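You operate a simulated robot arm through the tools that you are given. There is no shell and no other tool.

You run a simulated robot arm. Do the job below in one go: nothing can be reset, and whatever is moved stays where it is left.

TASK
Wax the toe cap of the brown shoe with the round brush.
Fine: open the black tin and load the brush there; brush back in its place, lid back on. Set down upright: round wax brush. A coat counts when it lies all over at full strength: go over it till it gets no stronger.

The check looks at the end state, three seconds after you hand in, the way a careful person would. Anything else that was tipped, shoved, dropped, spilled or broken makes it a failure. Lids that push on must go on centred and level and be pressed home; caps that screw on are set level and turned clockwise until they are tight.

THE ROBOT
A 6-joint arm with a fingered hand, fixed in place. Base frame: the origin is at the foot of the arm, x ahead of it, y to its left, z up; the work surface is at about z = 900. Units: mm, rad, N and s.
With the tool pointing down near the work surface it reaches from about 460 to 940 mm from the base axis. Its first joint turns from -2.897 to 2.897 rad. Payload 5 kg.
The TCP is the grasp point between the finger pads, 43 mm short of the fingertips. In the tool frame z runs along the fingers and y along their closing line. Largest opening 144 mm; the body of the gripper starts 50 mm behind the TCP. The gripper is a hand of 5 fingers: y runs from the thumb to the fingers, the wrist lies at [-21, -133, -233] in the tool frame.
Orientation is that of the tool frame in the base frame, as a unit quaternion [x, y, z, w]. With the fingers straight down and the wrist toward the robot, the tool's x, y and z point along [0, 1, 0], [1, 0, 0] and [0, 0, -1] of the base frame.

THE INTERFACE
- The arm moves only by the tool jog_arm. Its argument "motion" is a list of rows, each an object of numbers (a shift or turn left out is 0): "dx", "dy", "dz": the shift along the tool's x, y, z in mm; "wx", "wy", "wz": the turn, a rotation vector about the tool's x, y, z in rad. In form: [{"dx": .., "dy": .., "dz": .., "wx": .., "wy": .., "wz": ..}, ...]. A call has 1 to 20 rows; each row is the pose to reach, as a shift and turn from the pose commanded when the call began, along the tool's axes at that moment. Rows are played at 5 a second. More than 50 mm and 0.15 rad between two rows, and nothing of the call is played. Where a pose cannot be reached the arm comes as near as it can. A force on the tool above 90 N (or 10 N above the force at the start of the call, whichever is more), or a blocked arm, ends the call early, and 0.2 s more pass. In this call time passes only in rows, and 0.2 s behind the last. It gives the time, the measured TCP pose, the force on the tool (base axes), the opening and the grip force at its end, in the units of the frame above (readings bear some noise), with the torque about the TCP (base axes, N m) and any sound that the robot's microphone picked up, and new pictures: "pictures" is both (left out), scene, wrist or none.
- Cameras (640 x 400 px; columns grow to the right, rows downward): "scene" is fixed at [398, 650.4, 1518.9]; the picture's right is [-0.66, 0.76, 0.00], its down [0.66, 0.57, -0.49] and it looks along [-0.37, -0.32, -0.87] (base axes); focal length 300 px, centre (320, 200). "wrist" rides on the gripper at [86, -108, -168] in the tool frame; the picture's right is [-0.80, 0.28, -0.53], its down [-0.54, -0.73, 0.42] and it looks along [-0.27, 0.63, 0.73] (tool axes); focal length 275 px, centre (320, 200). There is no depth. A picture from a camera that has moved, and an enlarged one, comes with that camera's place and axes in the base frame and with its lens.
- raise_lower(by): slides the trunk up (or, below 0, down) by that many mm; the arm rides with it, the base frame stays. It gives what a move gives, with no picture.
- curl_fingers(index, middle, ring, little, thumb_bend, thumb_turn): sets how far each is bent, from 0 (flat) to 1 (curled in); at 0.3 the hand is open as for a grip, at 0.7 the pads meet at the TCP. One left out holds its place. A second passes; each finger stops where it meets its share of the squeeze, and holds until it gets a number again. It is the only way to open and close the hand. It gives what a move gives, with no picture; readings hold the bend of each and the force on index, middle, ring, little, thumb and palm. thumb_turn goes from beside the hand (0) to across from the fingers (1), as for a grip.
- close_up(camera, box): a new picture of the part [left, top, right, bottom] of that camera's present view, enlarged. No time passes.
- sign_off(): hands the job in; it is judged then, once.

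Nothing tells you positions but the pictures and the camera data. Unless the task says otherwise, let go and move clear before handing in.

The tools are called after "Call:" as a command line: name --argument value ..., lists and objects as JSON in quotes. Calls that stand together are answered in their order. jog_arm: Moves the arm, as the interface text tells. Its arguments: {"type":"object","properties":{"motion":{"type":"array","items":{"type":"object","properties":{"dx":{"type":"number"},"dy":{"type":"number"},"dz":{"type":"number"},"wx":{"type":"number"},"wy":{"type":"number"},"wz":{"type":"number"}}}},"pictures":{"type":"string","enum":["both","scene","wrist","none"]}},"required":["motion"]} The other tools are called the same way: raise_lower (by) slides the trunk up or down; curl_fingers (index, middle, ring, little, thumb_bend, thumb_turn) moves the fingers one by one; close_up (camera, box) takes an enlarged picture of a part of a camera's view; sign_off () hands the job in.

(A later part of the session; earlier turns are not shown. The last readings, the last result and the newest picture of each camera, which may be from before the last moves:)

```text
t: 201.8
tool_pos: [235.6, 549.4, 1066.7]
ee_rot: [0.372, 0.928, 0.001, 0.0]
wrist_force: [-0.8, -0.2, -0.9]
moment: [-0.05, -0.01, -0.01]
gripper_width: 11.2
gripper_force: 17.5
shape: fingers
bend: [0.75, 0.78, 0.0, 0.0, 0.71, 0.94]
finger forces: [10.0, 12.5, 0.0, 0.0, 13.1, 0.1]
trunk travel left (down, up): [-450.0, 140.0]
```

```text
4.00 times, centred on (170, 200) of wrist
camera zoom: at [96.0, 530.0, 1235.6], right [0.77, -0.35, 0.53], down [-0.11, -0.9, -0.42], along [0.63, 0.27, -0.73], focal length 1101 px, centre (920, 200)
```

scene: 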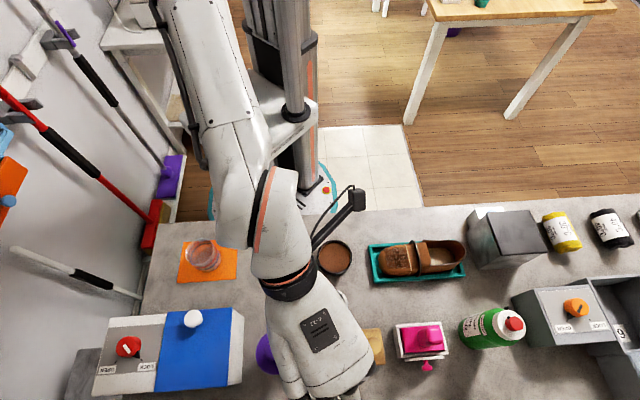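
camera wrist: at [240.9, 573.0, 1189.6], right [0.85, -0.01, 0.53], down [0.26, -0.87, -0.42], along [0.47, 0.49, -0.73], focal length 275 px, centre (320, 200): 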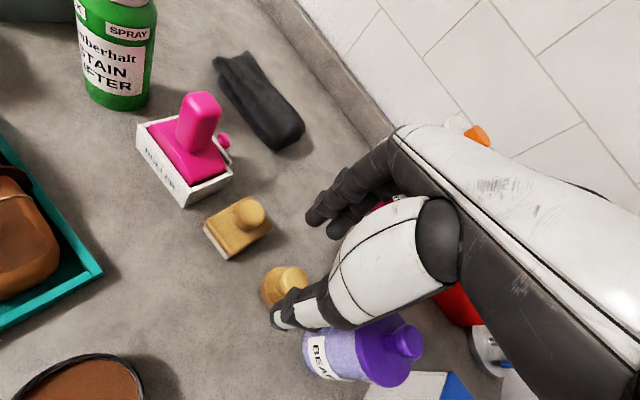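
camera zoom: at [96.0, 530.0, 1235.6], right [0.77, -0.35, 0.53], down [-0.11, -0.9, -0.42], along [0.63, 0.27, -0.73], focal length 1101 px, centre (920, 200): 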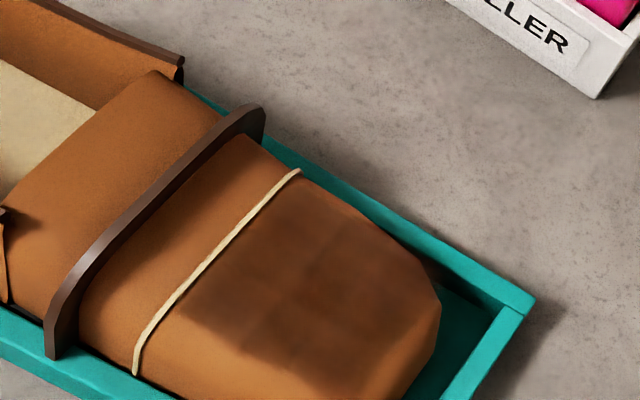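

The coat looks even, but the brush has rotated about 30° in the grip, mainly from along-shoe strokes. I'll tilt the hand to bring the brush vertical and set it upright on the flat wax inside the tin, where I can regrip it with room to spare.

Call:
jog_arm --motion '[{"dx": -1, "dy": -3, "wy": 0.11}, {"dx": -2, "dy": -6, "wy": 0.22}, {"dx": -3, "dy": -9, "wy": 0.33}, {"dx": -4, "dy": -11.6, "wy": 0.45}, {"dx": -4, "dy": -11.6, "dz": 20, "wy": 0.45}]' --pictures "both"

Call:
close_up --camera "scene" --box '[270, 190, 390, 290]'

Call:
close_up --camera "wrist" --box '[200, 200, 400, 360]'

```text
t: 203.0
tool_pos: [229.2, 539.1, 1049.1]
ee_rot: [0.363, 0.905, 0.084, -0.207]
wrist_force: [-1.0, 0.1, -0.6]
moment: [0.05, 0.0, -0.04]
gripper_width: 11.2
gripper_force: 17.2
shape: fingers
bend: [0.75, 0.78, 0.0, 0.0, 0.71, 0.94]
finger forces: [9.8, 12.2, 0.1, 0.0, 13.3, 0.0]
trunk travel left (down, up): [-450.0, 140.0]
camera wrist: at [148.5, 462.1, 1237.4], right [0.88, -0.45, 0.13], down [-0.28, -0.73, -0.62], along [0.38, 0.51, -0.77], focal length 275 px, centre (320, 200)
```

scene: 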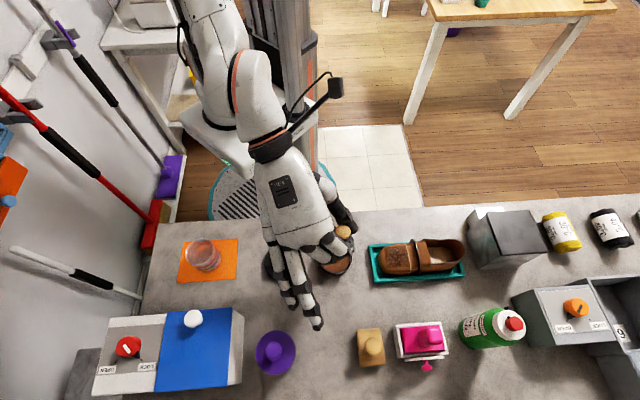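
wrist: 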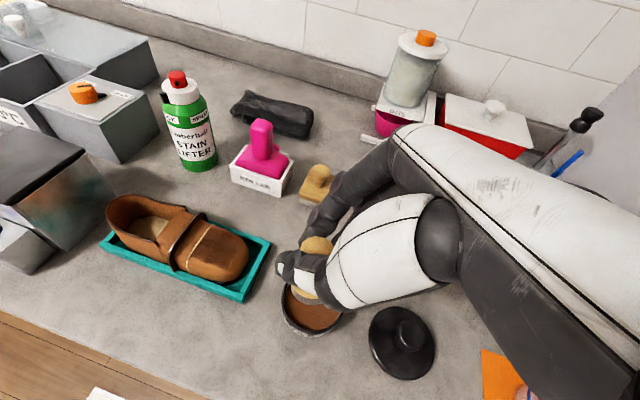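

```text
4.00 times, centred on (330, 240) of scene
camera zoom: at [398.0, 650.4, 1518.9], right [-0.66, 0.76, 0.0], down [0.66, 0.57, -0.49], along [-0.37, -0.32, -0.87], focal length 1199 px, centre (280, 40)
```

zoom: 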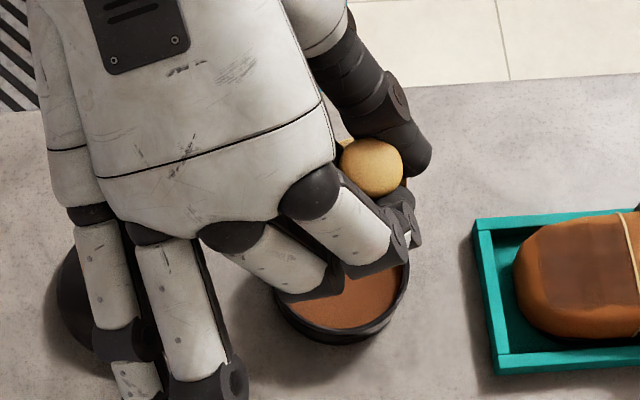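

```text
2.50 times, centred on (300, 280) of wrist
camera zoom: at [148.5, 462.1, 1237.4], right [0.88, -0.45, 0.13], down [-0.28, -0.73, -0.62], along [0.38, 0.51, -0.77], focal length 688 px, centre (370, 0)
```

zoom: 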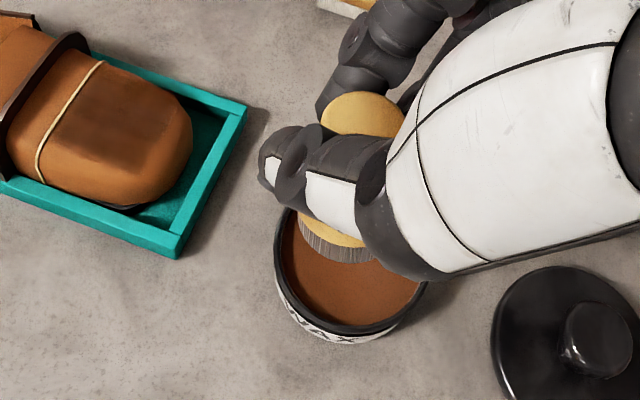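

In this view the brush is upright along the shoe direction but still leans sideways, its bottom toward the robot. I'll add a sideways tilt of the hand to bring it vertical and recentre over the tin.

Call:
jog_arm --motion '[{"dx": -0.5, "dy": -4.6, "dz": -0.3, "wx": -0.105, "wz": -0.05}, {"dx": -1, "dy": -9.2, "dz": -0.5, "wx": -0.21, "wz": -0.1}, {"dx": -1.6, "dy": -13.9, "dz": -0.8, "wx": -0.315, "wz": -0.152}]' --pictures "both"

Call:
close_up --camera "wrist" --box '[200, 200, 400, 360]'

Call:
close_up --camera "scene" --box '[270, 190, 390, 290]'

```text
t: 203.8
tool_pos: [225.6, 527.1, 1047.1]
ee_rot: [0.337, 0.905, 0.221, -0.141]
wrist_force: [0.0, 0.0, 0.0]
moment: [0.0, -0.02, -0.01]
gripper_width: 11.1
gripper_force: 17.8
shape: fingers
bend: [0.75, 0.78, 0.0, 0.0, 0.71, 0.94]
finger forces: [9.8, 12.1, 0.0, 0.0, 13.3, 0.0]
out of reach, approached as far as the arm can: row 3
trunk travel left (down, up): [-450.0, 140.0]
camera wrist: at [106.3, 416.7, 1193.9], right [0.83, -0.51, 0.23], down [-0.13, -0.58, -0.8], along [0.54, 0.64, -0.55], focal length 275 px, centre (320, 200)
```

scene: 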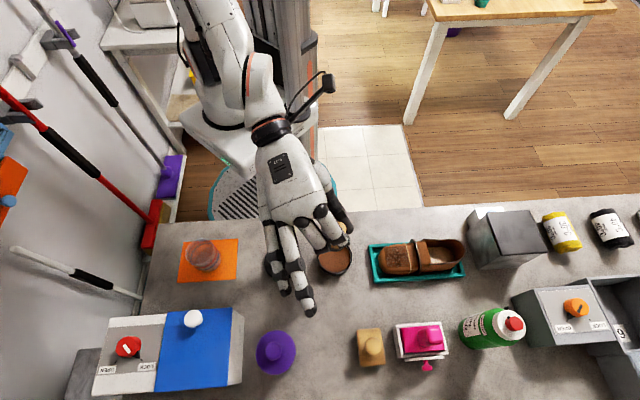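
wrist: 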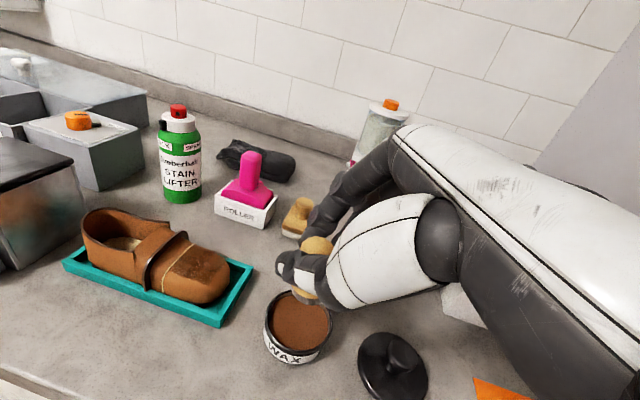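

```text
2.50 times, centred on (300, 280) of wrist
camera zoom: at [106.3, 416.7, 1193.9], right [0.83, -0.51, 0.23], down [-0.13, -0.58, -0.8], along [0.54, 0.64, -0.55], focal length 688 px, centre (370, 0)
```

zoom: 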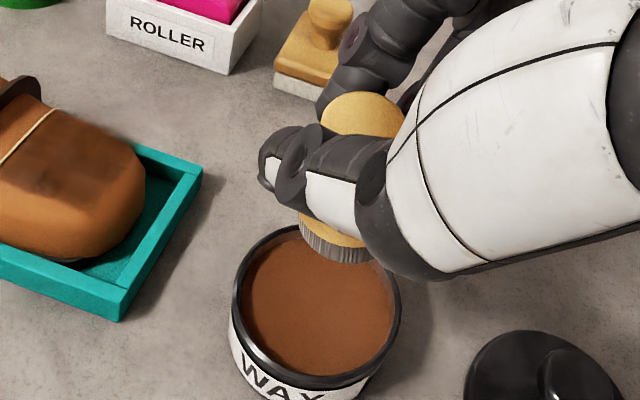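

```text
4.00 times, centred on (330, 240) of scene
camera zoom: at [398.0, 650.4, 1518.9], right [-0.66, 0.76, 0.0], down [0.66, 0.57, -0.49], along [-0.37, -0.32, -0.87], focal length 1199 px, centre (280, 40)
```

zoom: 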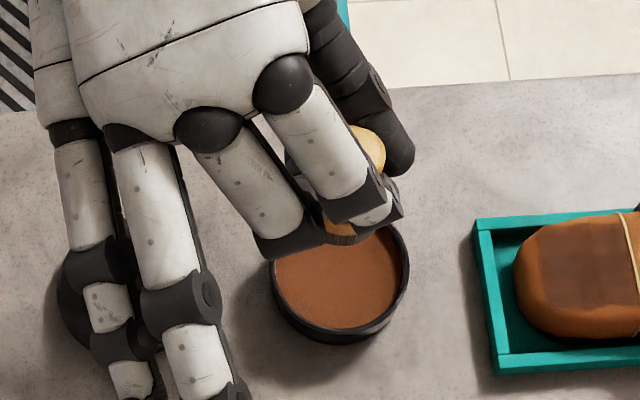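

Now the brush hangs nearly vertical and, by this view, directly over the tin. I'll lower it straight down onto the wax in steps.

Call:
jog_arm --motion '[{"dx": -8, "dy": -6, "dz": 17}, {"dx": -16, "dy": -12, "dz": 34}, {"dx": -21, "dy": -16, "dz": 45}]' --pictures "none"

Call:
close_up --camera "wrist" --box '[200, 200, 400, 360]'

Call:
close_up --camera "scene" --box '[270, 190, 390, 290]'

```text
t: 204.6
tool_pos: [227.5, 526.4, 994.9]
ee_rot: [0.337, 0.904, 0.22, -0.142]
wrist_force: [0.7, 0.1, -0.7]
moment: [0.0, 0.01, 0.01]
gripper_width: 11.2
gripper_force: 17.7
shape: fingers
bend: [0.75, 0.78, 0.0, 0.0, 0.71, 0.94]
finger forces: [9.9, 12.0, 0.0, 0.0, 13.2, 0.0]
trunk travel left (down, up): [-450.0, 140.0]
```

```text
2.50 times, centred on (300, 280) of wrist
camera zoom: at [107.5, 416.2, 1140.8], right [0.83, -0.51, 0.23], down [-0.14, -0.58, -0.8], along [0.54, 0.64, -0.55], focal length 688 px, centre (370, 0)
```

zoom: 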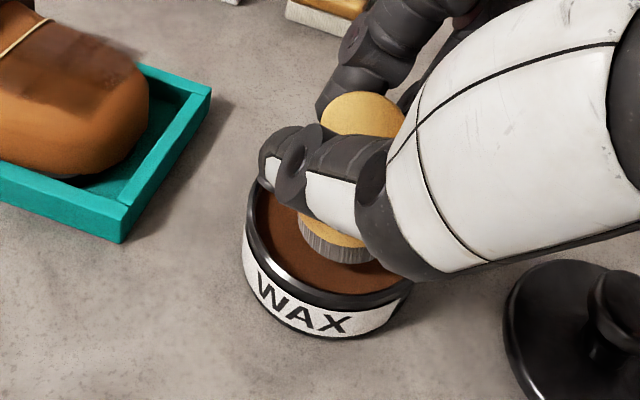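

```text
4.00 times, centred on (330, 240) of scene
camera zoom: at [398.0, 650.4, 1518.9], right [-0.66, 0.76, 0.0], down [0.66, 0.57, -0.49], along [-0.37, -0.32, -0.87], focal length 1199 px, centre (280, 40)
```

zoom: 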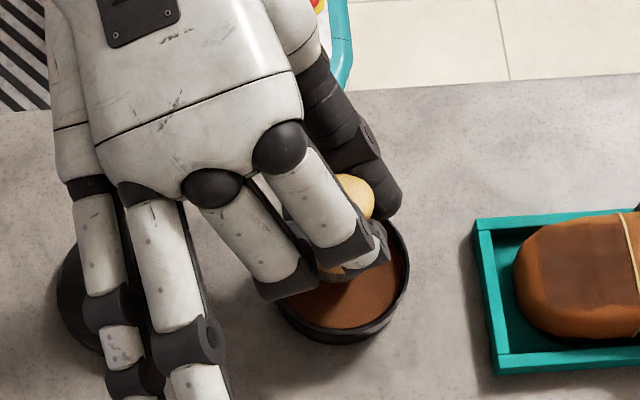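

Call:
jog_arm --motion '[{"dx": -1.2, "dy": -0.9, "dz": 2.6}, {"dx": -2.4, "dy": -1.8, "dz": 5.2}]' --pictures "none"

Call:
jog_arm --motion '[{"dx": -0.8, "dy": -0.6, "dz": 1.7}]' --pictures "none"

Call:
jog_arm --motion '[{"dx": -0.8, "dy": -0.6, "dz": 1.7}]' --pictures "none"

Call:
close_up --camera "wrist" --box '[200, 200, 400, 360]'

```text
t: 205.2
tool_pos: [225.6, 526.7, 987.8]
ee_rot: [0.337, 0.905, 0.219, -0.141]
wrist_force: [-0.5, 0.7, -0.1]
moment: [-0.02, -0.02, -0.01]
gripper_width: 11.1
gripper_force: 17.8
shape: fingers
bend: [0.75, 0.78, 0.0, 0.0, 0.71, 0.94]
finger forces: [9.9, 12.1, 0.0, 0.0, 13.1, 0.1]
trunk travel left (down, up): [-450.0, 140.0]
```

```text
t: 205.6
tool_pos: [226.3, 527.2, 986.1]
ee_rot: [0.336, 0.905, 0.22, -0.141]
wrist_force: [-0.3, 0.9, -0.8]
moment: [-0.04, 0.0, -0.03]
gripper_width: 11.0
gripper_force: 17.5
shape: fingers
bend: [0.75, 0.78, 0.0, 0.0, 0.71, 0.94]
finger forces: [9.9, 12.1, 0.1, 0.1, 13.3, 0.1]
trunk travel left (down, up): [-450.0, 140.0]
```

```text
t: 206.0
tool_pos: [225.7, 526.6, 985.5]
ee_rot: [0.336, 0.905, 0.22, -0.141]
wrist_force: [-0.8, 0.7, -0.6]
moment: [0.01, 0.0, 0.02]
gripper_width: 11.0
gripper_force: 17.4
shape: fingers
bend: [0.75, 0.78, 0.0, 0.0, 0.71, 0.94]
finger forces: [9.8, 12.1, 0.0, 0.0, 13.2, 0.0]
trunk travel left (down, up): [-450.0, 140.0]
```

```text
2.50 times, centred on (300, 280) of wrist
camera zoom: at [106.6, 417.0, 1131.2], right [0.83, -0.51, 0.23], down [-0.13, -0.58, -0.8], along [0.54, 0.64, -0.55], focal length 688 px, centre (370, 0)
```

zoom: 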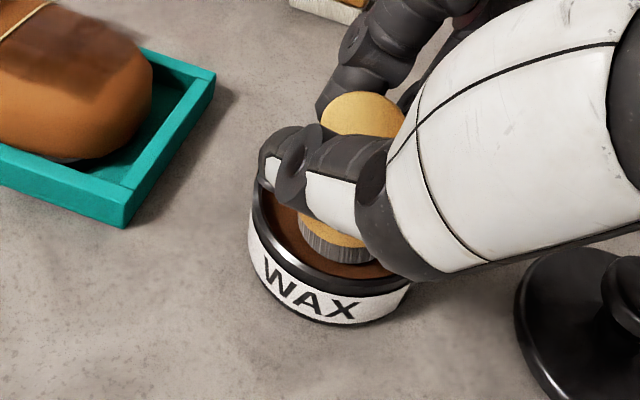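

The brush is close to the near wall; I'll shift it 4 mm outward and keep lowering.

Call:
jog_arm --motion '[{"dx": -0.5, "dy": 3.8, "dz": 1.1}, {"dx": -1.1, "dy": 3.3, "dz": 2.4}]' --pictures "none"

Call:
jog_arm --motion '[{"dx": -0.8, "dy": -0.6, "dz": 1.7}]' --pictures "none"

Call:
jog_arm --motion '[{"dx": -0.8, "dy": -0.6, "dz": 1.7}]' --pictures "none"

Call:
close_up --camera "wrist" --box '[200, 200, 400, 360]'

```text
t: 206.6
tool_pos: [228.9, 529.4, 982.5]
ee_rot: [0.338, 0.904, 0.219, -0.141]
wrist_force: [-0.5, 0.7, -0.1]
moment: [0.01, 0.0, 0.0]
gripper_width: 11.3
gripper_force: 17.6
shape: fingers
bend: [0.75, 0.78, 0.0, 0.0, 0.71, 0.94]
finger forces: [9.9, 12.1, 0.1, 0.1, 13.2, 0.1]
trunk travel left (down, up): [-450.0, 140.0]
```

```text
t: 207.0
tool_pos: [229.8, 531.7, 982.8]
ee_rot: [0.337, 0.905, 0.22, -0.14]
wrist_force: [-0.1, 0.3, 5.2]
moment: [0.02, 0.05, 0.01]
gripper_width: 10.8
gripper_force: 18.3
shape: fingers
bend: [0.75, 0.78, 0.0, 0.0, 0.71, 0.94]
finger forces: [9.9, 11.9, 0.0, 0.1, 14.1, 0.0]
trunk travel left (down, up): [-450.0, 140.0]
```

```text
t: 207.4
tool_pos: [230.6, 528.9, 981.0]
ee_rot: [0.337, 0.904, 0.222, -0.141]
wrist_force: [2.3, -0.3, 13.8]
moment: [0.13, 0.13, -0.03]
gripper_width: 10.1
gripper_force: 18.7
shape: fingers
bend: [0.75, 0.78, 0.0, 0.0, 0.72, 0.94]
finger forces: [9.6, 11.1, 0.1, 0.1, 16.4, 0.0]
trunk travel left (down, up): [-450.0, 140.0]
```

```text
2.50 times, centred on (300, 280) of wrist
camera zoom: at [110.3, 419.2, 1127.4], right [0.83, -0.51, 0.22], down [-0.13, -0.58, -0.81], along [0.54, 0.64, -0.55], focal length 688 px, centre (370, 0)
```

zoom: 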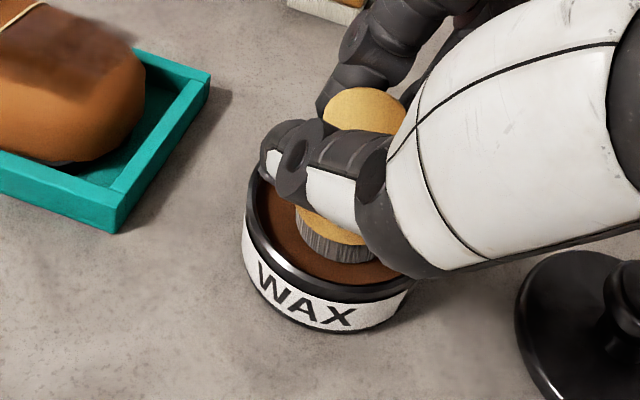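

The brush stands on the wax. I'll open just enough to free the knob (so the tilted thumb doesn't dip onto the rim) and rise.

Call:
curl_fingers --index 0.68 --middle 0.7 --thumb_bend 0.66

Call:
close_up --camera "wrist" --box '[200, 200, 400, 360]'

Call:
close_up --camera "scene" --box '[290, 210, 380, 285]'

```text
t: 208.4
tool_pos: [228.5, 530.0, 979.1]
ee_rot: [0.336, 0.905, 0.222, -0.141]
wrist_force: [4.3, 0.0, 23.1]
moment: [0.24, 0.23, -0.08]
gripper_width: 16.5
gripper_force: 16.8
shape: fingers
bend: [0.65, 0.77, 0.0, 0.0, 0.71, 0.94]
finger forces: [5.1, 13.7, 0.0, 0.0, 14.3, 0.1]
trunk travel left (down, up): [-450.0, 140.0]
```

```text
2.50 times, centred on (300, 280) of wrist
camera zoom: at [110.2, 418.6, 1127.3], right [0.83, -0.51, 0.22], down [-0.13, -0.58, -0.81], along [0.54, 0.64, -0.55], focal length 688 px, centre (370, 0)
```

zoom: 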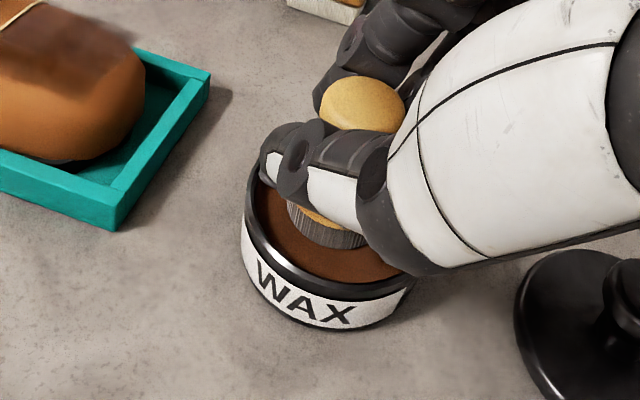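

```text
5.33 times, centred on (335, 248) of scene
camera zoom: at [398.0, 650.4, 1518.9], right [-0.66, 0.76, 0.0], down [0.66, 0.57, -0.49], along [-0.37, -0.32, -0.87], focal length 1599 px, centre (240, -53)
```

zoom: 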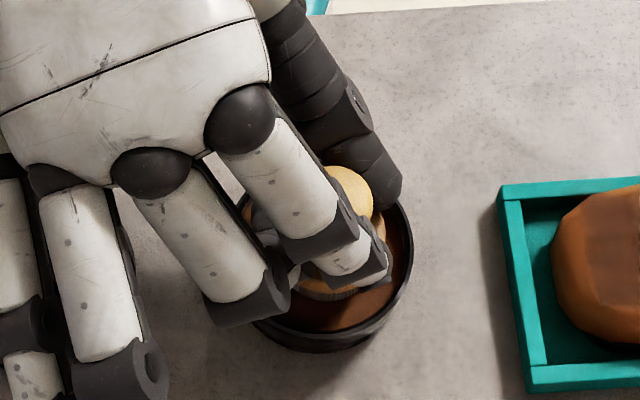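

The opening fingers are bearing on the tin's rim. I'll rise a few millimetres so they can open clear of it.

Call:
jog_arm --motion '[{"dx": 0.8, "dy": 0.6, "dz": -1.7}, {"dx": 1.6, "dy": 1.2, "dz": -3.5}]' --pictures "none"

Call:
close_up --camera "wrist" --box '[200, 200, 400, 360]'

```text
t: 209.0
tool_pos: [228.7, 529.0, 982.9]
ee_rot: [0.336, 0.905, 0.219, -0.141]
wrist_force: [2.1, 1.0, 14.1]
moment: [0.07, 0.08, -0.05]
gripper_width: 16.5
gripper_force: 13.1
shape: fingers
bend: [0.65, 0.76, 0.0, 0.0, 0.71, 0.95]
finger forces: [4.2, 11.5, 0.1, 0.1, 11.2, 0.0]
trunk travel left (down, up): [-450.0, 140.0]
```

```text
2.50 times, centred on (300, 280) of wrist
camera zoom: at [109.7, 418.5, 1129.1], right [0.83, -0.51, 0.23], down [-0.13, -0.58, -0.8], along [0.54, 0.64, -0.55], focal length 688 px, centre (370, 0)
```

zoom: 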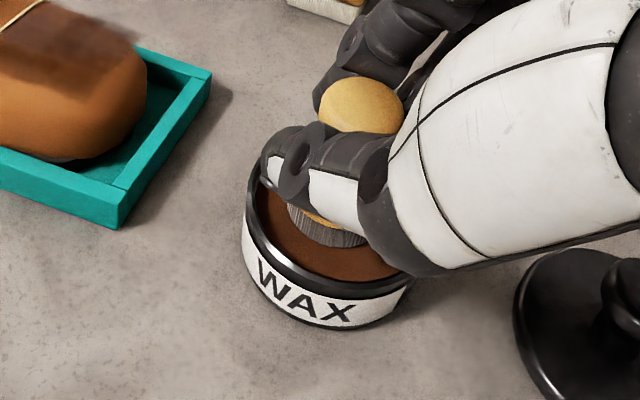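

Call:
jog_arm --motion '[{"dx": 0.8, "dy": 0.6, "dz": -1.7}, {"dx": 1.6, "dy": 1.2, "dz": -3.5}]' --pictures "none"

Call:
close_up --camera "wrist" --box '[200, 200, 400, 360]'

Call:
close_up --camera "scene" --box '[290, 210, 380, 285]'

```text
t: 209.6
tool_pos: [229.2, 528.3, 986.7]
ee_rot: [0.337, 0.905, 0.219, -0.141]
wrist_force: [-1.1, -1.6, 10.6]
moment: [-0.09, 0.19, 0.03]
gripper_width: 19.6
gripper_force: 10.4
shape: fingers
bend: [0.66, 0.74, 0.0, 0.0, 0.68, 0.96]
finger forces: [3.6, 8.6, 0.0, 0.1, 8.1, 0.1]
trunk travel left (down, up): [-450.0, 140.0]
```

```text
2.50 times, centred on (300, 280) of wrist
camera zoom: at [109.6, 418.2, 1133.5], right [0.83, -0.51, 0.23], down [-0.13, -0.58, -0.8], along [0.54, 0.64, -0.55], focal length 688 px, centre (370, 0)
```

zoom: 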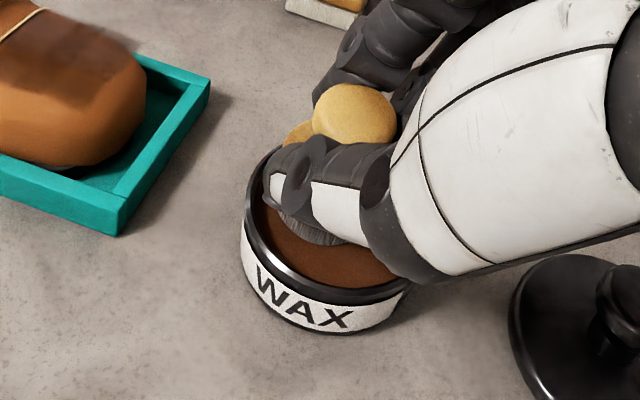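

```text
5.33 times, centred on (335, 248) of scene
camera zoom: at [398.0, 650.4, 1518.9], right [-0.66, 0.76, 0.0], down [0.66, 0.57, -0.49], along [-0.37, -0.32, -0.87], focal length 1599 px, centre (240, -53)
```

zoom: 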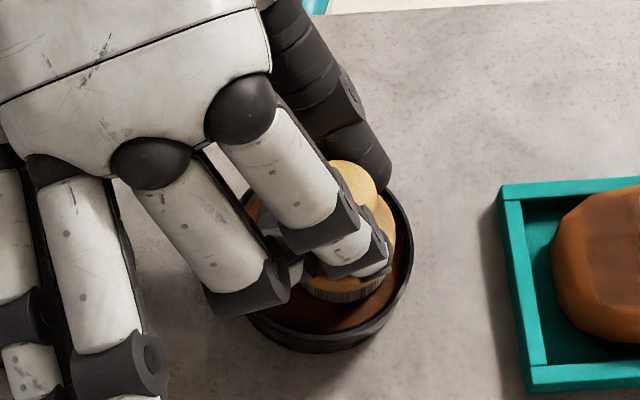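

The thumb is freeing. I'll open a little more and look.

Call:
curl_fingers --index 0.62 --middle 0.62 --thumb_bend 0.62

Call:
close_up --camera "wrist" --box '[200, 200, 400, 360]'

Call:
close_up --camera "scene" --box '[290, 210, 380, 285]'

```text
t: 210.6
tool_pos: [228.7, 528.2, 988.2]
ee_rot: [0.336, 0.905, 0.22, -0.142]
wrist_force: [-1.3, -1.2, 15.1]
moment: [0.13, 0.39, 0.03]
gripper_width: 29.5
gripper_force: 7.6
shape: fingers
bend: [0.62, 0.62, 0.0, 0.0, 0.66, 0.96]
finger forces: [0.3, 0.1, 0.1, 0.1, 14.6, 0.1]
trunk travel left (down, up): [-450.0, 140.0]
```

```text
2.50 times, centred on (300, 280) of wrist
camera zoom: at [109.9, 418.3, 1134.3], right [0.83, -0.51, 0.23], down [-0.13, -0.58, -0.8], along [0.54, 0.64, -0.55], focal length 688 px, centre (370, 0)
```

zoom: 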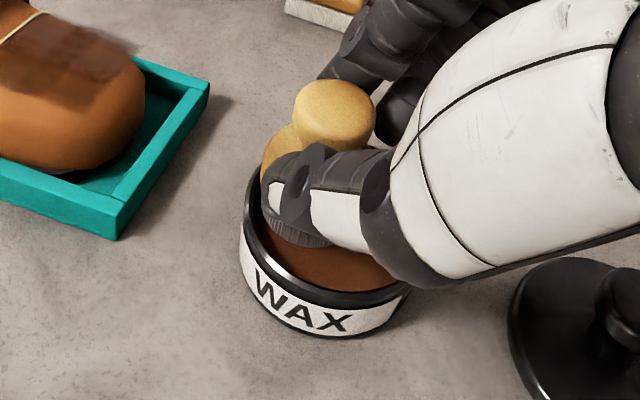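

```text
5.33 times, centred on (335, 248) of scene
camera zoom: at [398.0, 650.4, 1518.9], right [-0.66, 0.76, 0.0], down [0.66, 0.57, -0.49], along [-0.37, -0.32, -0.87], focal length 1599 px, centre (240, -53)
```

zoom: 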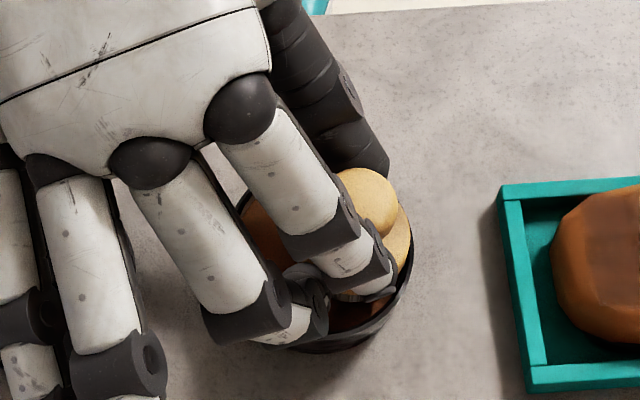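

The brush is leaning against the thumb. I'll rise gently so it can settle flat, then look.

Call:
jog_arm --motion '[{"dx": 0.8, "dy": 0.6, "dz": -1.7}, {"dx": 2, "dy": 1.5, "dz": -4.3}, {"dx": 4, "dy": 3, "dz": -8.6}, {"dx": 6, "dy": 4.6, "dz": -13}]' --pictures "none"

Call:
close_up --camera "wrist" --box '[200, 200, 400, 360]'

Call:
close_up --camera "scene" --box '[290, 210, 380, 285]'

```text
t: 211.6
tool_pos: [229.3, 529.3, 1001.8]
ee_rot: [0.336, 0.905, 0.218, -0.142]
wrist_force: [-0.2, 0.4, 0.5]
moment: [-0.02, 0.0, 0.01]
gripper_width: 35.3
gripper_force: 0.4
shape: fingers
bend: [0.62, 0.62, 0.0, 0.0, 0.62, 0.97]
finger forces: [0.2, 0.0, 0.1, 0.0, 0.0, 0.0]
trunk travel left (down, up): [-450.0, 140.0]
```

```text
2.50 times, centred on (300, 280) of wrist
camera zoom: at [109.7, 419.4, 1148.6], right [0.83, -0.51, 0.23], down [-0.13, -0.58, -0.8], along [0.54, 0.64, -0.55], focal length 688 px, centre (370, 0)
```

zoom: 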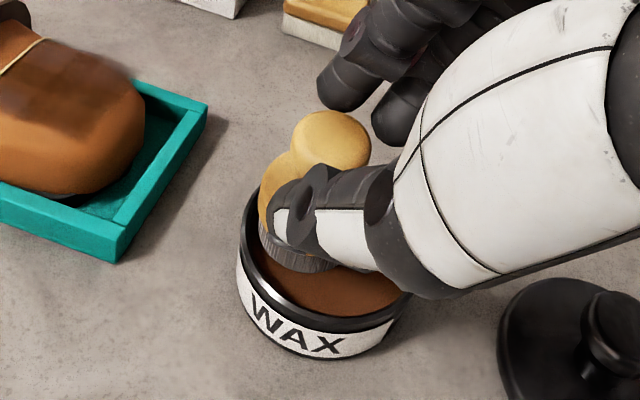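

```text
5.33 times, centred on (335, 248) of scene
camera zoom: at [398.0, 650.4, 1518.9], right [-0.66, 0.76, 0.0], down [0.66, 0.57, -0.49], along [-0.37, -0.32, -0.87], focal length 1599 px, centre (240, -53)
```

zoom: 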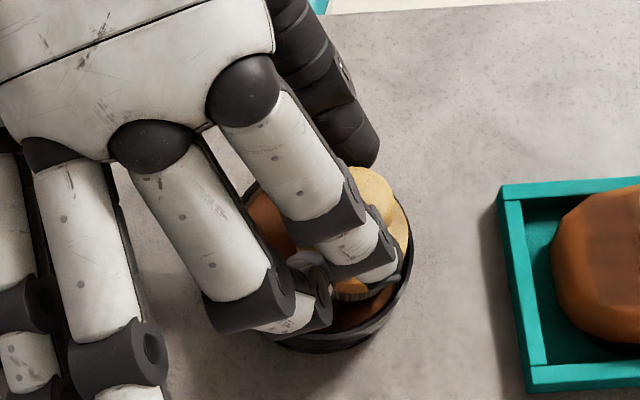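

No forces now; the brush stays in the tin. I'll rise further to see how it stands.

Call:
jog_arm --motion '[{"dx": 4, "dy": 3, "dz": -8.6}, {"dx": 12, "dy": 9, "dz": -26}, {"dx": 20, "dy": 15, "dz": -43}, {"dx": 28, "dy": 21, "dz": -60}]' --pictures "none"

Call:
close_up --camera "wrist" --box '[200, 200, 400, 360]'

Call:
close_up --camera "scene" --box '[290, 210, 380, 285]'

```text
t: 212.6
tool_pos: [226.4, 530.5, 1063.3]
ee_rot: [0.335, 0.905, 0.219, -0.143]
wrist_force: [0.0, -0.4, 0.1]
moment: [0.0, 0.02, 0.01]
gripper_width: 35.6
gripper_force: 0.2
shape: fingers
bend: [0.62, 0.62, 0.0, 0.0, 0.62, 0.97]
finger forces: [0.0, 0.0, 0.1, 0.1, 0.1, 0.0]
out of reach, approached as far as the arm can: row 4
trunk travel left (down, up): [-450.0, 140.0]
```

```text
2.50 times, centred on (300, 280) of wrist
camera zoom: at [108.9, 419.4, 1210.9], right [0.84, -0.5, 0.22], down [-0.13, -0.58, -0.8], along [0.53, 0.64, -0.55], focal length 688 px, centre (370, 0)
```

zoom: 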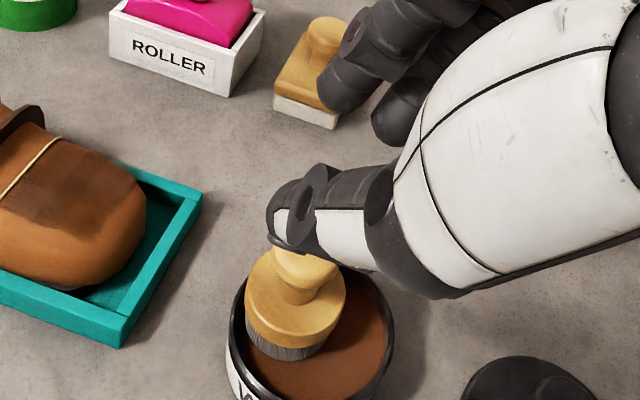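

```text
5.33 times, centred on (335, 248) of scene
camera zoom: at [398.0, 650.4, 1518.9], right [-0.66, 0.76, 0.0], down [0.66, 0.57, -0.49], along [-0.37, -0.32, -0.87], focal length 1599 px, centre (240, -53)
```

zoom: 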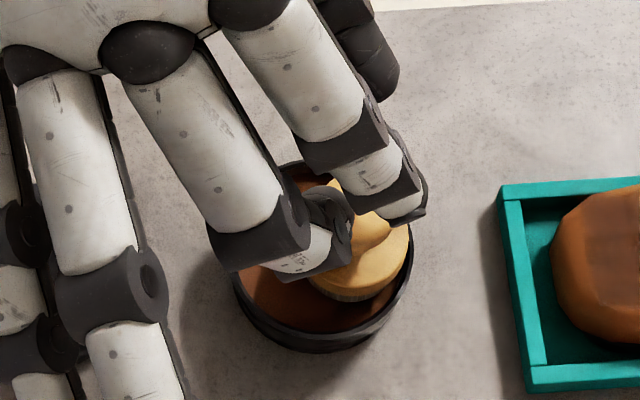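

The brush now stands upright on the wax at the shoe-side of the tin. I'll level the hand and look straight down at it for a clean regrip.

Call:
jog_arm --motion '[{"wx": 0.077, "wy": -0.107, "wz": 0.013}, {"wx": 0.153, "wy": -0.215, "wz": 0.026}, {"wx": 0.23, "wy": -0.322, "wz": 0.039}, {"wx": 0.306, "wy": -0.429, "wz": 0.052}]' --pictures "none"

Call:
curl_fingers --index 0.55 --middle 0.55 --thumb_bend 0.55

Call:
close_up --camera "wrist" --box '[160, 190, 360, 350]'

Call:
close_up --camera "scene" --box '[290, 210, 380, 285]'

```text
t: 213.6
tool_pos: [229.6, 529.6, 1070.5]
ee_rot: [0.374, 0.928, -0.001, -0.001]
wrist_force: [0.1, -1.7, -0.6]
moment: [0.02, -0.01, 0.0]
gripper_width: 35.5
gripper_force: 0.1
shape: fingers
bend: [0.62, 0.62, 0.0, 0.0, 0.62, 0.97]
finger forces: [0.0, 0.0, 0.0, 0.1, 0.1, 0.0]
out of reach, approached as far as the arm can: row 1
trunk travel left (down, up): [-450.0, 140.0]
```

```text
t: 214.6
tool_pos: [230.3, 528.8, 1070.1]
ee_rot: [0.374, 0.928, -0.001, -0.001]
wrist_force: [-0.3, -0.5, 0.3]
moment: [0.0, 0.01, 0.03]
gripper_width: 60.0
gripper_force: 0.0
shape: fingers
bend: [0.55, 0.55, 0.0, 0.0, 0.55, 0.97]
finger forces: [0.0, 0.0, 0.1, 0.0, 0.0, 0.0]
trunk travel left (down, up): [-450.0, 140.0]
```

```text
2.50 times, centred on (260, 270) of wrist
camera zoom: at [91.3, 509.9, 1239.1], right [0.77, -0.35, 0.53], down [-0.11, -0.9, -0.42], along [0.63, 0.27, -0.73], focal length 688 px, centre (470, 25)
```

zoom: 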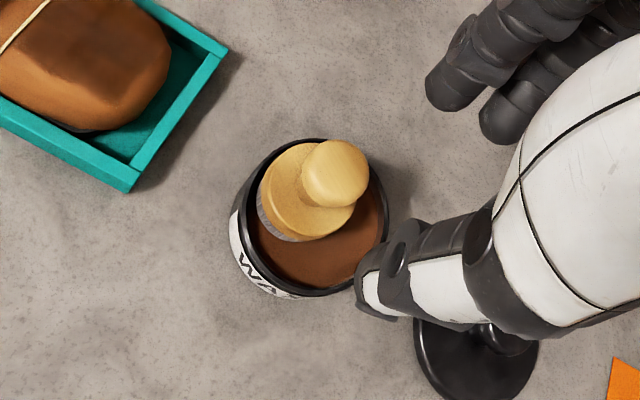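

```text
5.33 times, centred on (335, 248) of scene
camera zoom: at [398.0, 650.4, 1518.9], right [-0.66, 0.76, 0.0], down [0.66, 0.57, -0.49], along [-0.37, -0.32, -0.87], focal length 1599 px, centre (240, -53)
```

zoom: 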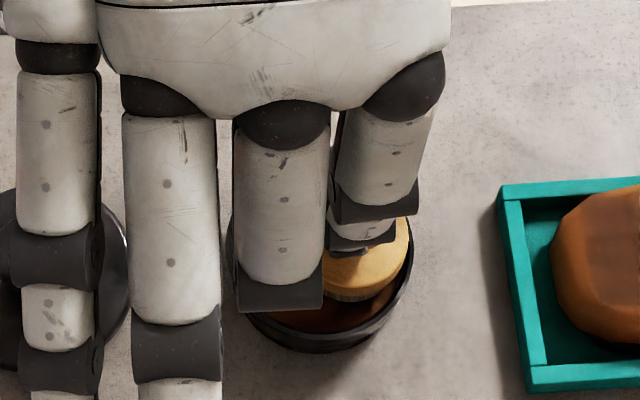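

Clear view: the brush is upright in the tin, its knob at tool (19.5, 14). I'll shift over it and check at the same relative height as the earlier good grips.

Call:
jog_arm --motion '[{"dx": 10, "dy": 6}, {"dx": 19.5, "dy": 12.2}, {"dx": 19.5, "dy": 12.2, "dz": 30}, {"dx": 19.5, "dy": 12.2, "dz": 53}]' --pictures "none"

Call:
close_up --camera "wrist" --box '[200, 190, 360, 320]'

```text
t: 215.6
tool_pos: [223.7, 553.0, 1017.8]
ee_rot: [0.374, 0.928, 0.0, -0.001]
wrist_force: [-0.3, 1.2, 0.0]
moment: [0.01, -0.01, 0.0]
gripper_width: 60.0
gripper_force: 0.0
shape: fingers
bend: [0.55, 0.55, 0.0, 0.0, 0.55, 0.97]
finger forces: [0.0, 0.1, 0.0, 0.0, 0.1, 0.0]
trunk travel left (down, up): [-450.0, 140.0]
```

```text
3.08 times, centred on (280, 255) of wrist
camera zoom: at [85.9, 533.1, 1185.7], right [0.77, -0.35, 0.53], down [-0.11, -0.9, -0.42], along [0.63, 0.27, -0.73], focal length 847 px, centre (443, 31)
```

zoom: 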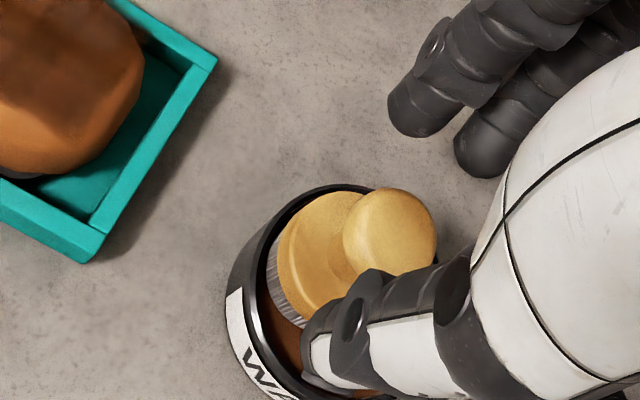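

Call:
jog_arm --motion '[{"dx": -1.5, "dy": 0.5, "dz": 10}, {"dx": -1.5, "dy": 0.5, "dz": 20}, {"dx": -1.5, "dy": 0.5, "dz": 23.5}]' --pictures "none"

Call:
curl_fingers --index 0.66 --middle 0.66 --thumb_bend 0.63

Call:
curl_fingers --index 0.72 --middle 0.72 --thumb_bend 0.68

Call:
close_up --camera "wrist" --box '[200, 190, 360, 320]'

```text
t: 216.4
tool_pos: [224.9, 551.1, 995.5]
ee_rot: [0.373, 0.928, 0.0, -0.001]
wrist_force: [0.6, 0.3, 0.1]
moment: [0.0, -0.03, 0.0]
gripper_width: 60.0
gripper_force: 0.1
shape: fingers
bend: [0.55, 0.55, 0.0, 0.0, 0.55, 0.97]
finger forces: [0.0, 0.1, 0.0, 0.0, 0.1, 0.1]
trunk travel left (down, up): [-450.0, 140.0]
```

```text
t: 217.4
tool_pos: [225.6, 552.1, 994.8]
ee_rot: [0.373, 0.928, 0.0, -0.001]
wrist_force: [0.2, -0.4, -1.0]
moment: [0.03, -0.02, -0.01]
gripper_width: 27.3
gripper_force: 0.6
shape: fingers
bend: [0.66, 0.66, 0.0, 0.0, 0.63, 0.97]
finger forces: [0.1, 0.1, 0.0, 0.0, 0.0, 0.0]
trunk travel left (down, up): [-450.0, 140.0]
```

```text
t: 218.4
tool_pos: [225.2, 550.7, 994.3]
ee_rot: [0.373, 0.928, -0.001, -0.002]
wrist_force: [0.0, 0.5, 0.0]
moment: [-0.04, -0.05, -0.01]
gripper_width: 21.2
gripper_force: 7.1
shape: fingers
bend: [0.71, 0.72, 0.0, 0.0, 0.65, 0.97]
finger forces: [7.1, 1.4, 0.1, 0.0, 6.4, 0.0]
trunk travel left (down, up): [-450.0, 140.0]
```

```text
3.08 times, centred on (280, 255) of wrist
camera zoom: at [87.2, 531.7, 1163.3], right [0.77, -0.35, 0.53], down [-0.11, -0.9, -0.42], along [0.63, 0.27, -0.73], focal length 847 px, centre (443, 31)
```

zoom: 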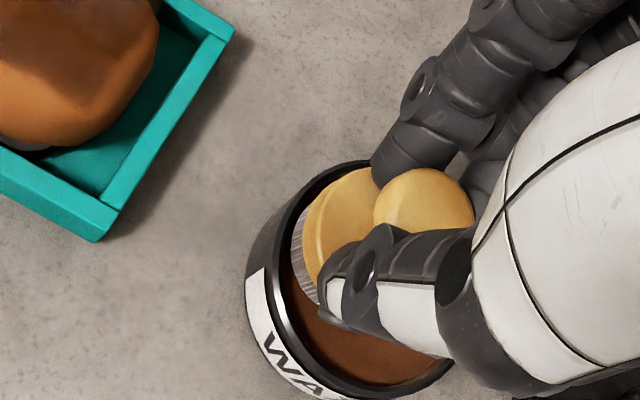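

The middle finger again bears little; I'll reopen and shift 2 mm.

Call:
curl_fingers --index 0.6 --middle 0.6 --thumb_bend 0.6

Call:
jog_arm --motion '[{"dx": 1.2}, {"dx": 2.5}, {"dx": 2.5}]' --pictures "none"

Call:
curl_fingers --index 0.68 --middle 0.68 --thumb_bend 0.64

Call:
curl_fingers --index 0.72 --middle 0.73 --thumb_bend 0.68

Call:
curl_fingers --index 0.77 --middle 0.79 --thumb_bend 0.75

Call:
close_up --camera "wrist" --box '[200, 190, 360, 320]'

```text
t: 219.4
tool_pos: [225.9, 552.3, 996.4]
ee_rot: [0.372, 0.928, -0.001, -0.001]
wrist_force: [-0.7, 0.4, 0.3]
moment: [-0.01, 0.04, -0.01]
gripper_width: 42.0
gripper_force: 0.2
shape: fingers
bend: [0.6, 0.6, 0.0, 0.0, 0.6, 0.97]
finger forces: [0.0, 0.0, 0.0, 0.0, 0.1, 0.1]
trunk travel left (down, up): [-450.0, 140.0]
```

```text
t: 220.2
tool_pos: [224.7, 553.9, 994.1]
ee_rot: [0.373, 0.928, 0.0, -0.001]
wrist_force: [-0.2, -0.3, 0.1]
moment: [0.03, 0.02, 0.01]
gripper_width: 41.9
gripper_force: 0.1
shape: fingers
bend: [0.6, 0.6, 0.0, 0.0, 0.6, 0.97]
finger forces: [0.0, 0.0, 0.2, 0.1, 0.1, 0.0]
trunk travel left (down, up): [-450.0, 140.0]
```

```text
t: 221.2
tool_pos: [223.5, 553.2, 995.8]
ee_rot: [0.374, 0.928, 0.0, -0.001]
wrist_force: [0.9, -1.1, -0.3]
moment: [-0.02, -0.02, 0.05]
gripper_width: 22.8
gripper_force: 0.3
shape: fingers
bend: [0.67, 0.68, 0.0, 0.0, 0.64, 0.97]
finger forces: [0.4, 0.0, 0.0, 0.1, 0.5, 0.0]
trunk travel left (down, up): [-450.0, 140.0]
```

```text
t: 222.2
tool_pos: [223.7, 553.8, 994.7]
ee_rot: [0.373, 0.928, 0.0, 0.0]
wrist_force: [0.7, 0.3, -0.6]
moment: [-0.04, -0.02, 0.06]
gripper_width: 18.0
gripper_force: 8.0
shape: fingers
bend: [0.71, 0.72, 0.0, 0.0, 0.65, 0.97]
finger forces: [4.4, 3.9, 0.1, 0.0, 7.4, 0.0]
trunk travel left (down, up): [-450.0, 140.0]
```

```text
t: 223.2
tool_pos: [223.9, 552.8, 994.9]
ee_rot: [0.372, 0.928, -0.001, -0.001]
wrist_force: [0.1, 0.5, -1.2]
moment: [0.01, 0.04, -0.02]
gripper_width: 16.0
gripper_force: 20.1
shape: fingers
bend: [0.73, 0.73, 0.0, 0.0, 0.67, 0.95]
finger forces: [12.1, 8.9, 0.0, 0.1, 19.5, 0.0]
trunk travel left (down, up): [-450.0, 140.0]
```

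```text
3.08 times, centred on (280, 255) of wrist
camera zoom: at [85.5, 533.5, 1163.1], right [0.77, -0.35, 0.53], down [-0.11, -0.9, -0.42], along [0.63, 0.27, -0.73], focal length 847 px, centre (443, 31)
```

zoom: 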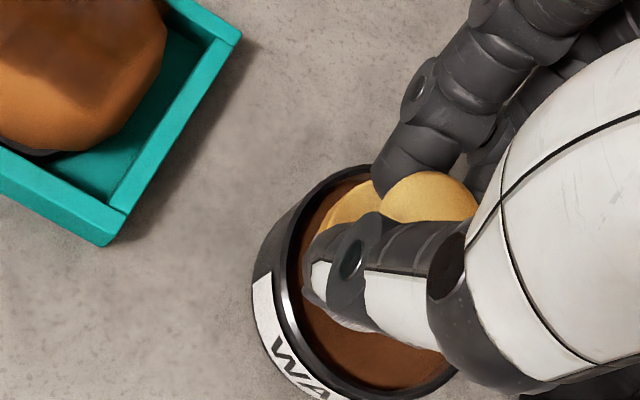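

Balanced grip (12 / 9 / 19.5 N) with a freshly loaded brush. I'll lift out and go over the panel once more, this time with sideways strokes only and lifts between rows.

Call:
jog_arm --motion '[{"dz": -10}, {"dz": -40}, {"dz": -62}, {"dx": 37, "dy": 5, "dz": -62}, {"dx": 74, "dy": 10, "dz": -62}, {"dx": 110.7, "dy": 14, "dz": -62}, {"dx": 110.7, "dy": 14, "dz": -28}]' --pictures "none"

Call:
close_up --camera "wrist" --box '[180, 180, 380, 330]'

```text
t: 224.8
tool_pos: [153.4, 641.2, 1022.4]
ee_rot: [0.373, 0.928, 0.001, -0.002]
wrist_force: [-0.1, 0.1, -0.4]
moment: [-0.01, -0.06, 0.01]
gripper_width: 16.2
gripper_force: 20.6
shape: fingers
bend: [0.73, 0.73, 0.0, 0.0, 0.67, 0.95]
finger forces: [12.4, 9.3, 0.0, 0.0, 19.6, 0.1]
trunk travel left (down, up): [-450.0, 140.0]
```

```text
2.67 times, centred on (280, 255) of wrist
camera zoom: at [14.6, 620.9, 1191.9], right [0.77, -0.35, 0.53], down [-0.11, -0.9, -0.42], along [0.63, 0.27, -0.73], focal length 734 px, centre (427, 53)
```

zoom: 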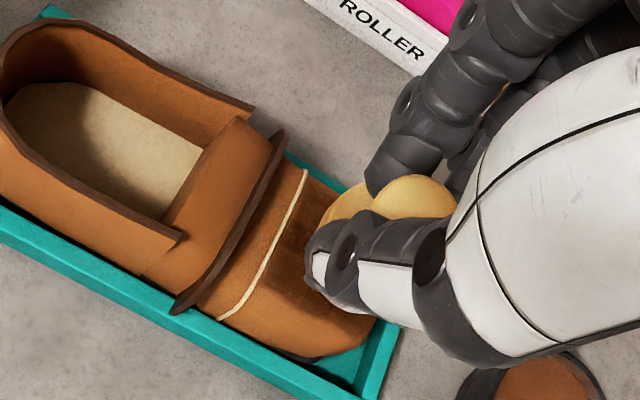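

Call:
jog_arm --motion '[{"dx": -1, "dy": -1.5, "dz": 6}, {"dx": -1, "dy": -1.5, "dz": 12}]' --pictures "none"

Call:
jog_arm --motion '[{"dz": 1}, {"dz": 2}]' --pictures "none"

Call:
jog_arm --motion '[{"dz": 0.7}, {"dz": 1.3}]' --pictures "none"

```text
t: 225.4
tool_pos: [152.2, 638.1, 1012.4]
ee_rot: [0.373, 0.928, 0.0, -0.001]
wrist_force: [0.1, 0.1, -0.8]
moment: [0.02, 0.01, 0.03]
gripper_width: 15.9
gripper_force: 20.4
shape: fingers
bend: [0.73, 0.73, 0.0, 0.0, 0.67, 0.95]
finger forces: [12.4, 9.3, 0.1, 0.0, 19.6, 0.1]
trunk travel left (down, up): [-450.0, 140.0]
```

```text
t: 226.0
tool_pos: [152.8, 637.9, 1008.6]
ee_rot: [0.373, 0.928, 0.0, -0.001]
wrist_force: [0.2, -0.4, -0.1]
moment: [0.0, -0.01, 0.02]
gripper_width: 16.2
gripper_force: 20.7
shape: fingers
bend: [0.73, 0.73, 0.0, 0.0, 0.67, 0.95]
finger forces: [12.5, 9.4, 0.1, 0.1, 19.6, 0.1]
trunk travel left (down, up): [-450.0, 140.0]
```

```text
t: 226.6
tool_pos: [150.7, 637.0, 1006.7]
ee_rot: [0.372, 0.928, -0.001, -0.001]
wrist_force: [-0.4, 0.2, -0.6]
moment: [-0.02, 0.02, -0.03]
gripper_width: 16.0
gripper_force: 20.3
shape: fingers
bend: [0.73, 0.73, 0.0, 0.0, 0.67, 0.95]
finger forces: [12.4, 9.4, 0.1, 0.0, 19.6, 0.1]
trunk travel left (down, up): [-450.0, 140.0]
```

Call:
jog_arm --motion '[{"dz": 0.7}, {"dz": 1.3}]' --pictures "none"

Call:
jog_arm --motion '[{"dz": 0.5}, {"dz": 1}]' --pictures "none"

```text
t: 227.2
tool_pos: [151.4, 637.9, 1007.3]
ee_rot: [0.373, 0.928, 0.0, -0.002]
wrist_force: [-0.5, -0.1, 4.4]
moment: [-0.06, 0.12, 0.02]
gripper_width: 16.1
gripper_force: 22.0
shape: fingers
bend: [0.73, 0.73, 0.0, 0.0, 0.67, 0.95]
finger forces: [12.7, 9.7, 0.0, 0.0, 20.6, 0.0]
trunk travel left (down, up): [-450.0, 140.0]
```

```text
t: 227.8
tool_pos: [152.8, 635.9, 1006.2]
ee_rot: [0.373, 0.928, 0.0, -0.002]
wrist_force: [-0.9, -1.6, 8.7]
moment: [-0.09, 0.21, 0.04]
gripper_width: 15.8
gripper_force: 23.3
shape: fingers
bend: [0.74, 0.74, 0.0, 0.0, 0.67, 0.95]
finger forces: [13.1, 10.6, 0.1, 0.0, 22.8, 0.1]
trunk travel left (down, up): [-450.0, 140.0]
```

Contact at 9 N. Now three sideways sweeps at different positions along the shoe, lifting between them.

Call:
jog_arm --motion '[{"dx": 4, "dy": -10, "dz": -3}, {"dx": 4, "dy": -10, "dz": 0.4}, {"dx": 4, "dy": -5, "dz": 0.2}, {"dx": 4, "dy": 0, "dz": 0.2}, {"dx": 4, "dy": 5, "dz": 0.2}, {"dx": 4, "dy": 10, "dz": 0.4}, {"dx": 4, "dy": 10, "dz": -3}, {"dx": -2, "dy": 10, "dz": -3}, {"dx": -2, "dy": 10, "dz": 0.4}, {"dx": -2, "dy": 5, "dz": 0.2}, {"dx": -2, "dy": 0, "dz": 0.2}, {"dx": -2, "dy": -5, "dz": 0.2}, {"dx": -2, "dy": -10, "dz": 0.4}, {"dx": -2, "dy": -10, "dz": -3}, {"dx": -9, "dy": -10, "dz": -3}, {"dx": -9, "dy": -10, "dz": 0.7}, {"dx": -9, "dy": -4, "dz": 0.6}, {"dx": -9, "dy": 2, "dz": 0.6}, {"dx": -9, "dy": 9, "dz": 0.7}, {"dx": -9, "dy": 9, "dz": -4}]' --pictures "none"

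Call:
close_up --camera "wrist" --box '[180, 180, 380, 330]'

```text
t: 232.0
tool_pos: [165.2, 639.5, 1010.2]
ee_rot: [0.374, 0.928, -0.001, -0.001]
wrist_force: [0.2, 0.1, -1.0]
moment: [0.04, -0.03, 0.03]
gripper_width: 15.5
gripper_force: 24.1
shape: fingers
bend: [0.76, 0.74, 0.0, 0.0, 0.69, 0.94]
finger forces: [8.6, 12.0, 0.1, 0.0, 27.4, 0.0]
trunk travel left (down, up): [-450.0, 140.0]
```

```text
2.67 times, centred on (280, 255) of wrist
camera zoom: at [27.8, 618.1, 1177.3], right [0.77, -0.35, 0.53], down [-0.11, -0.9, -0.42], along [0.63, 0.27, -0.73], focal length 734 px, centre (427, 53)
```

zoom: 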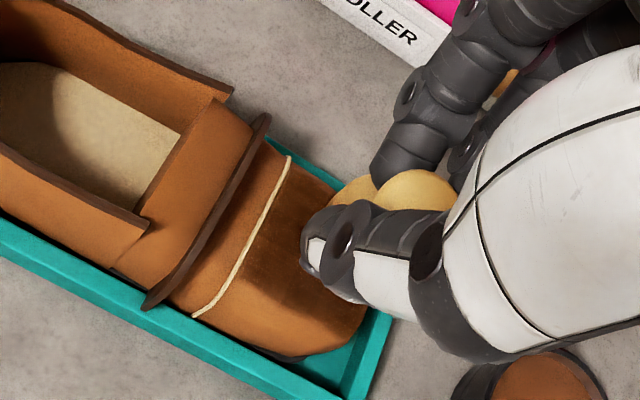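

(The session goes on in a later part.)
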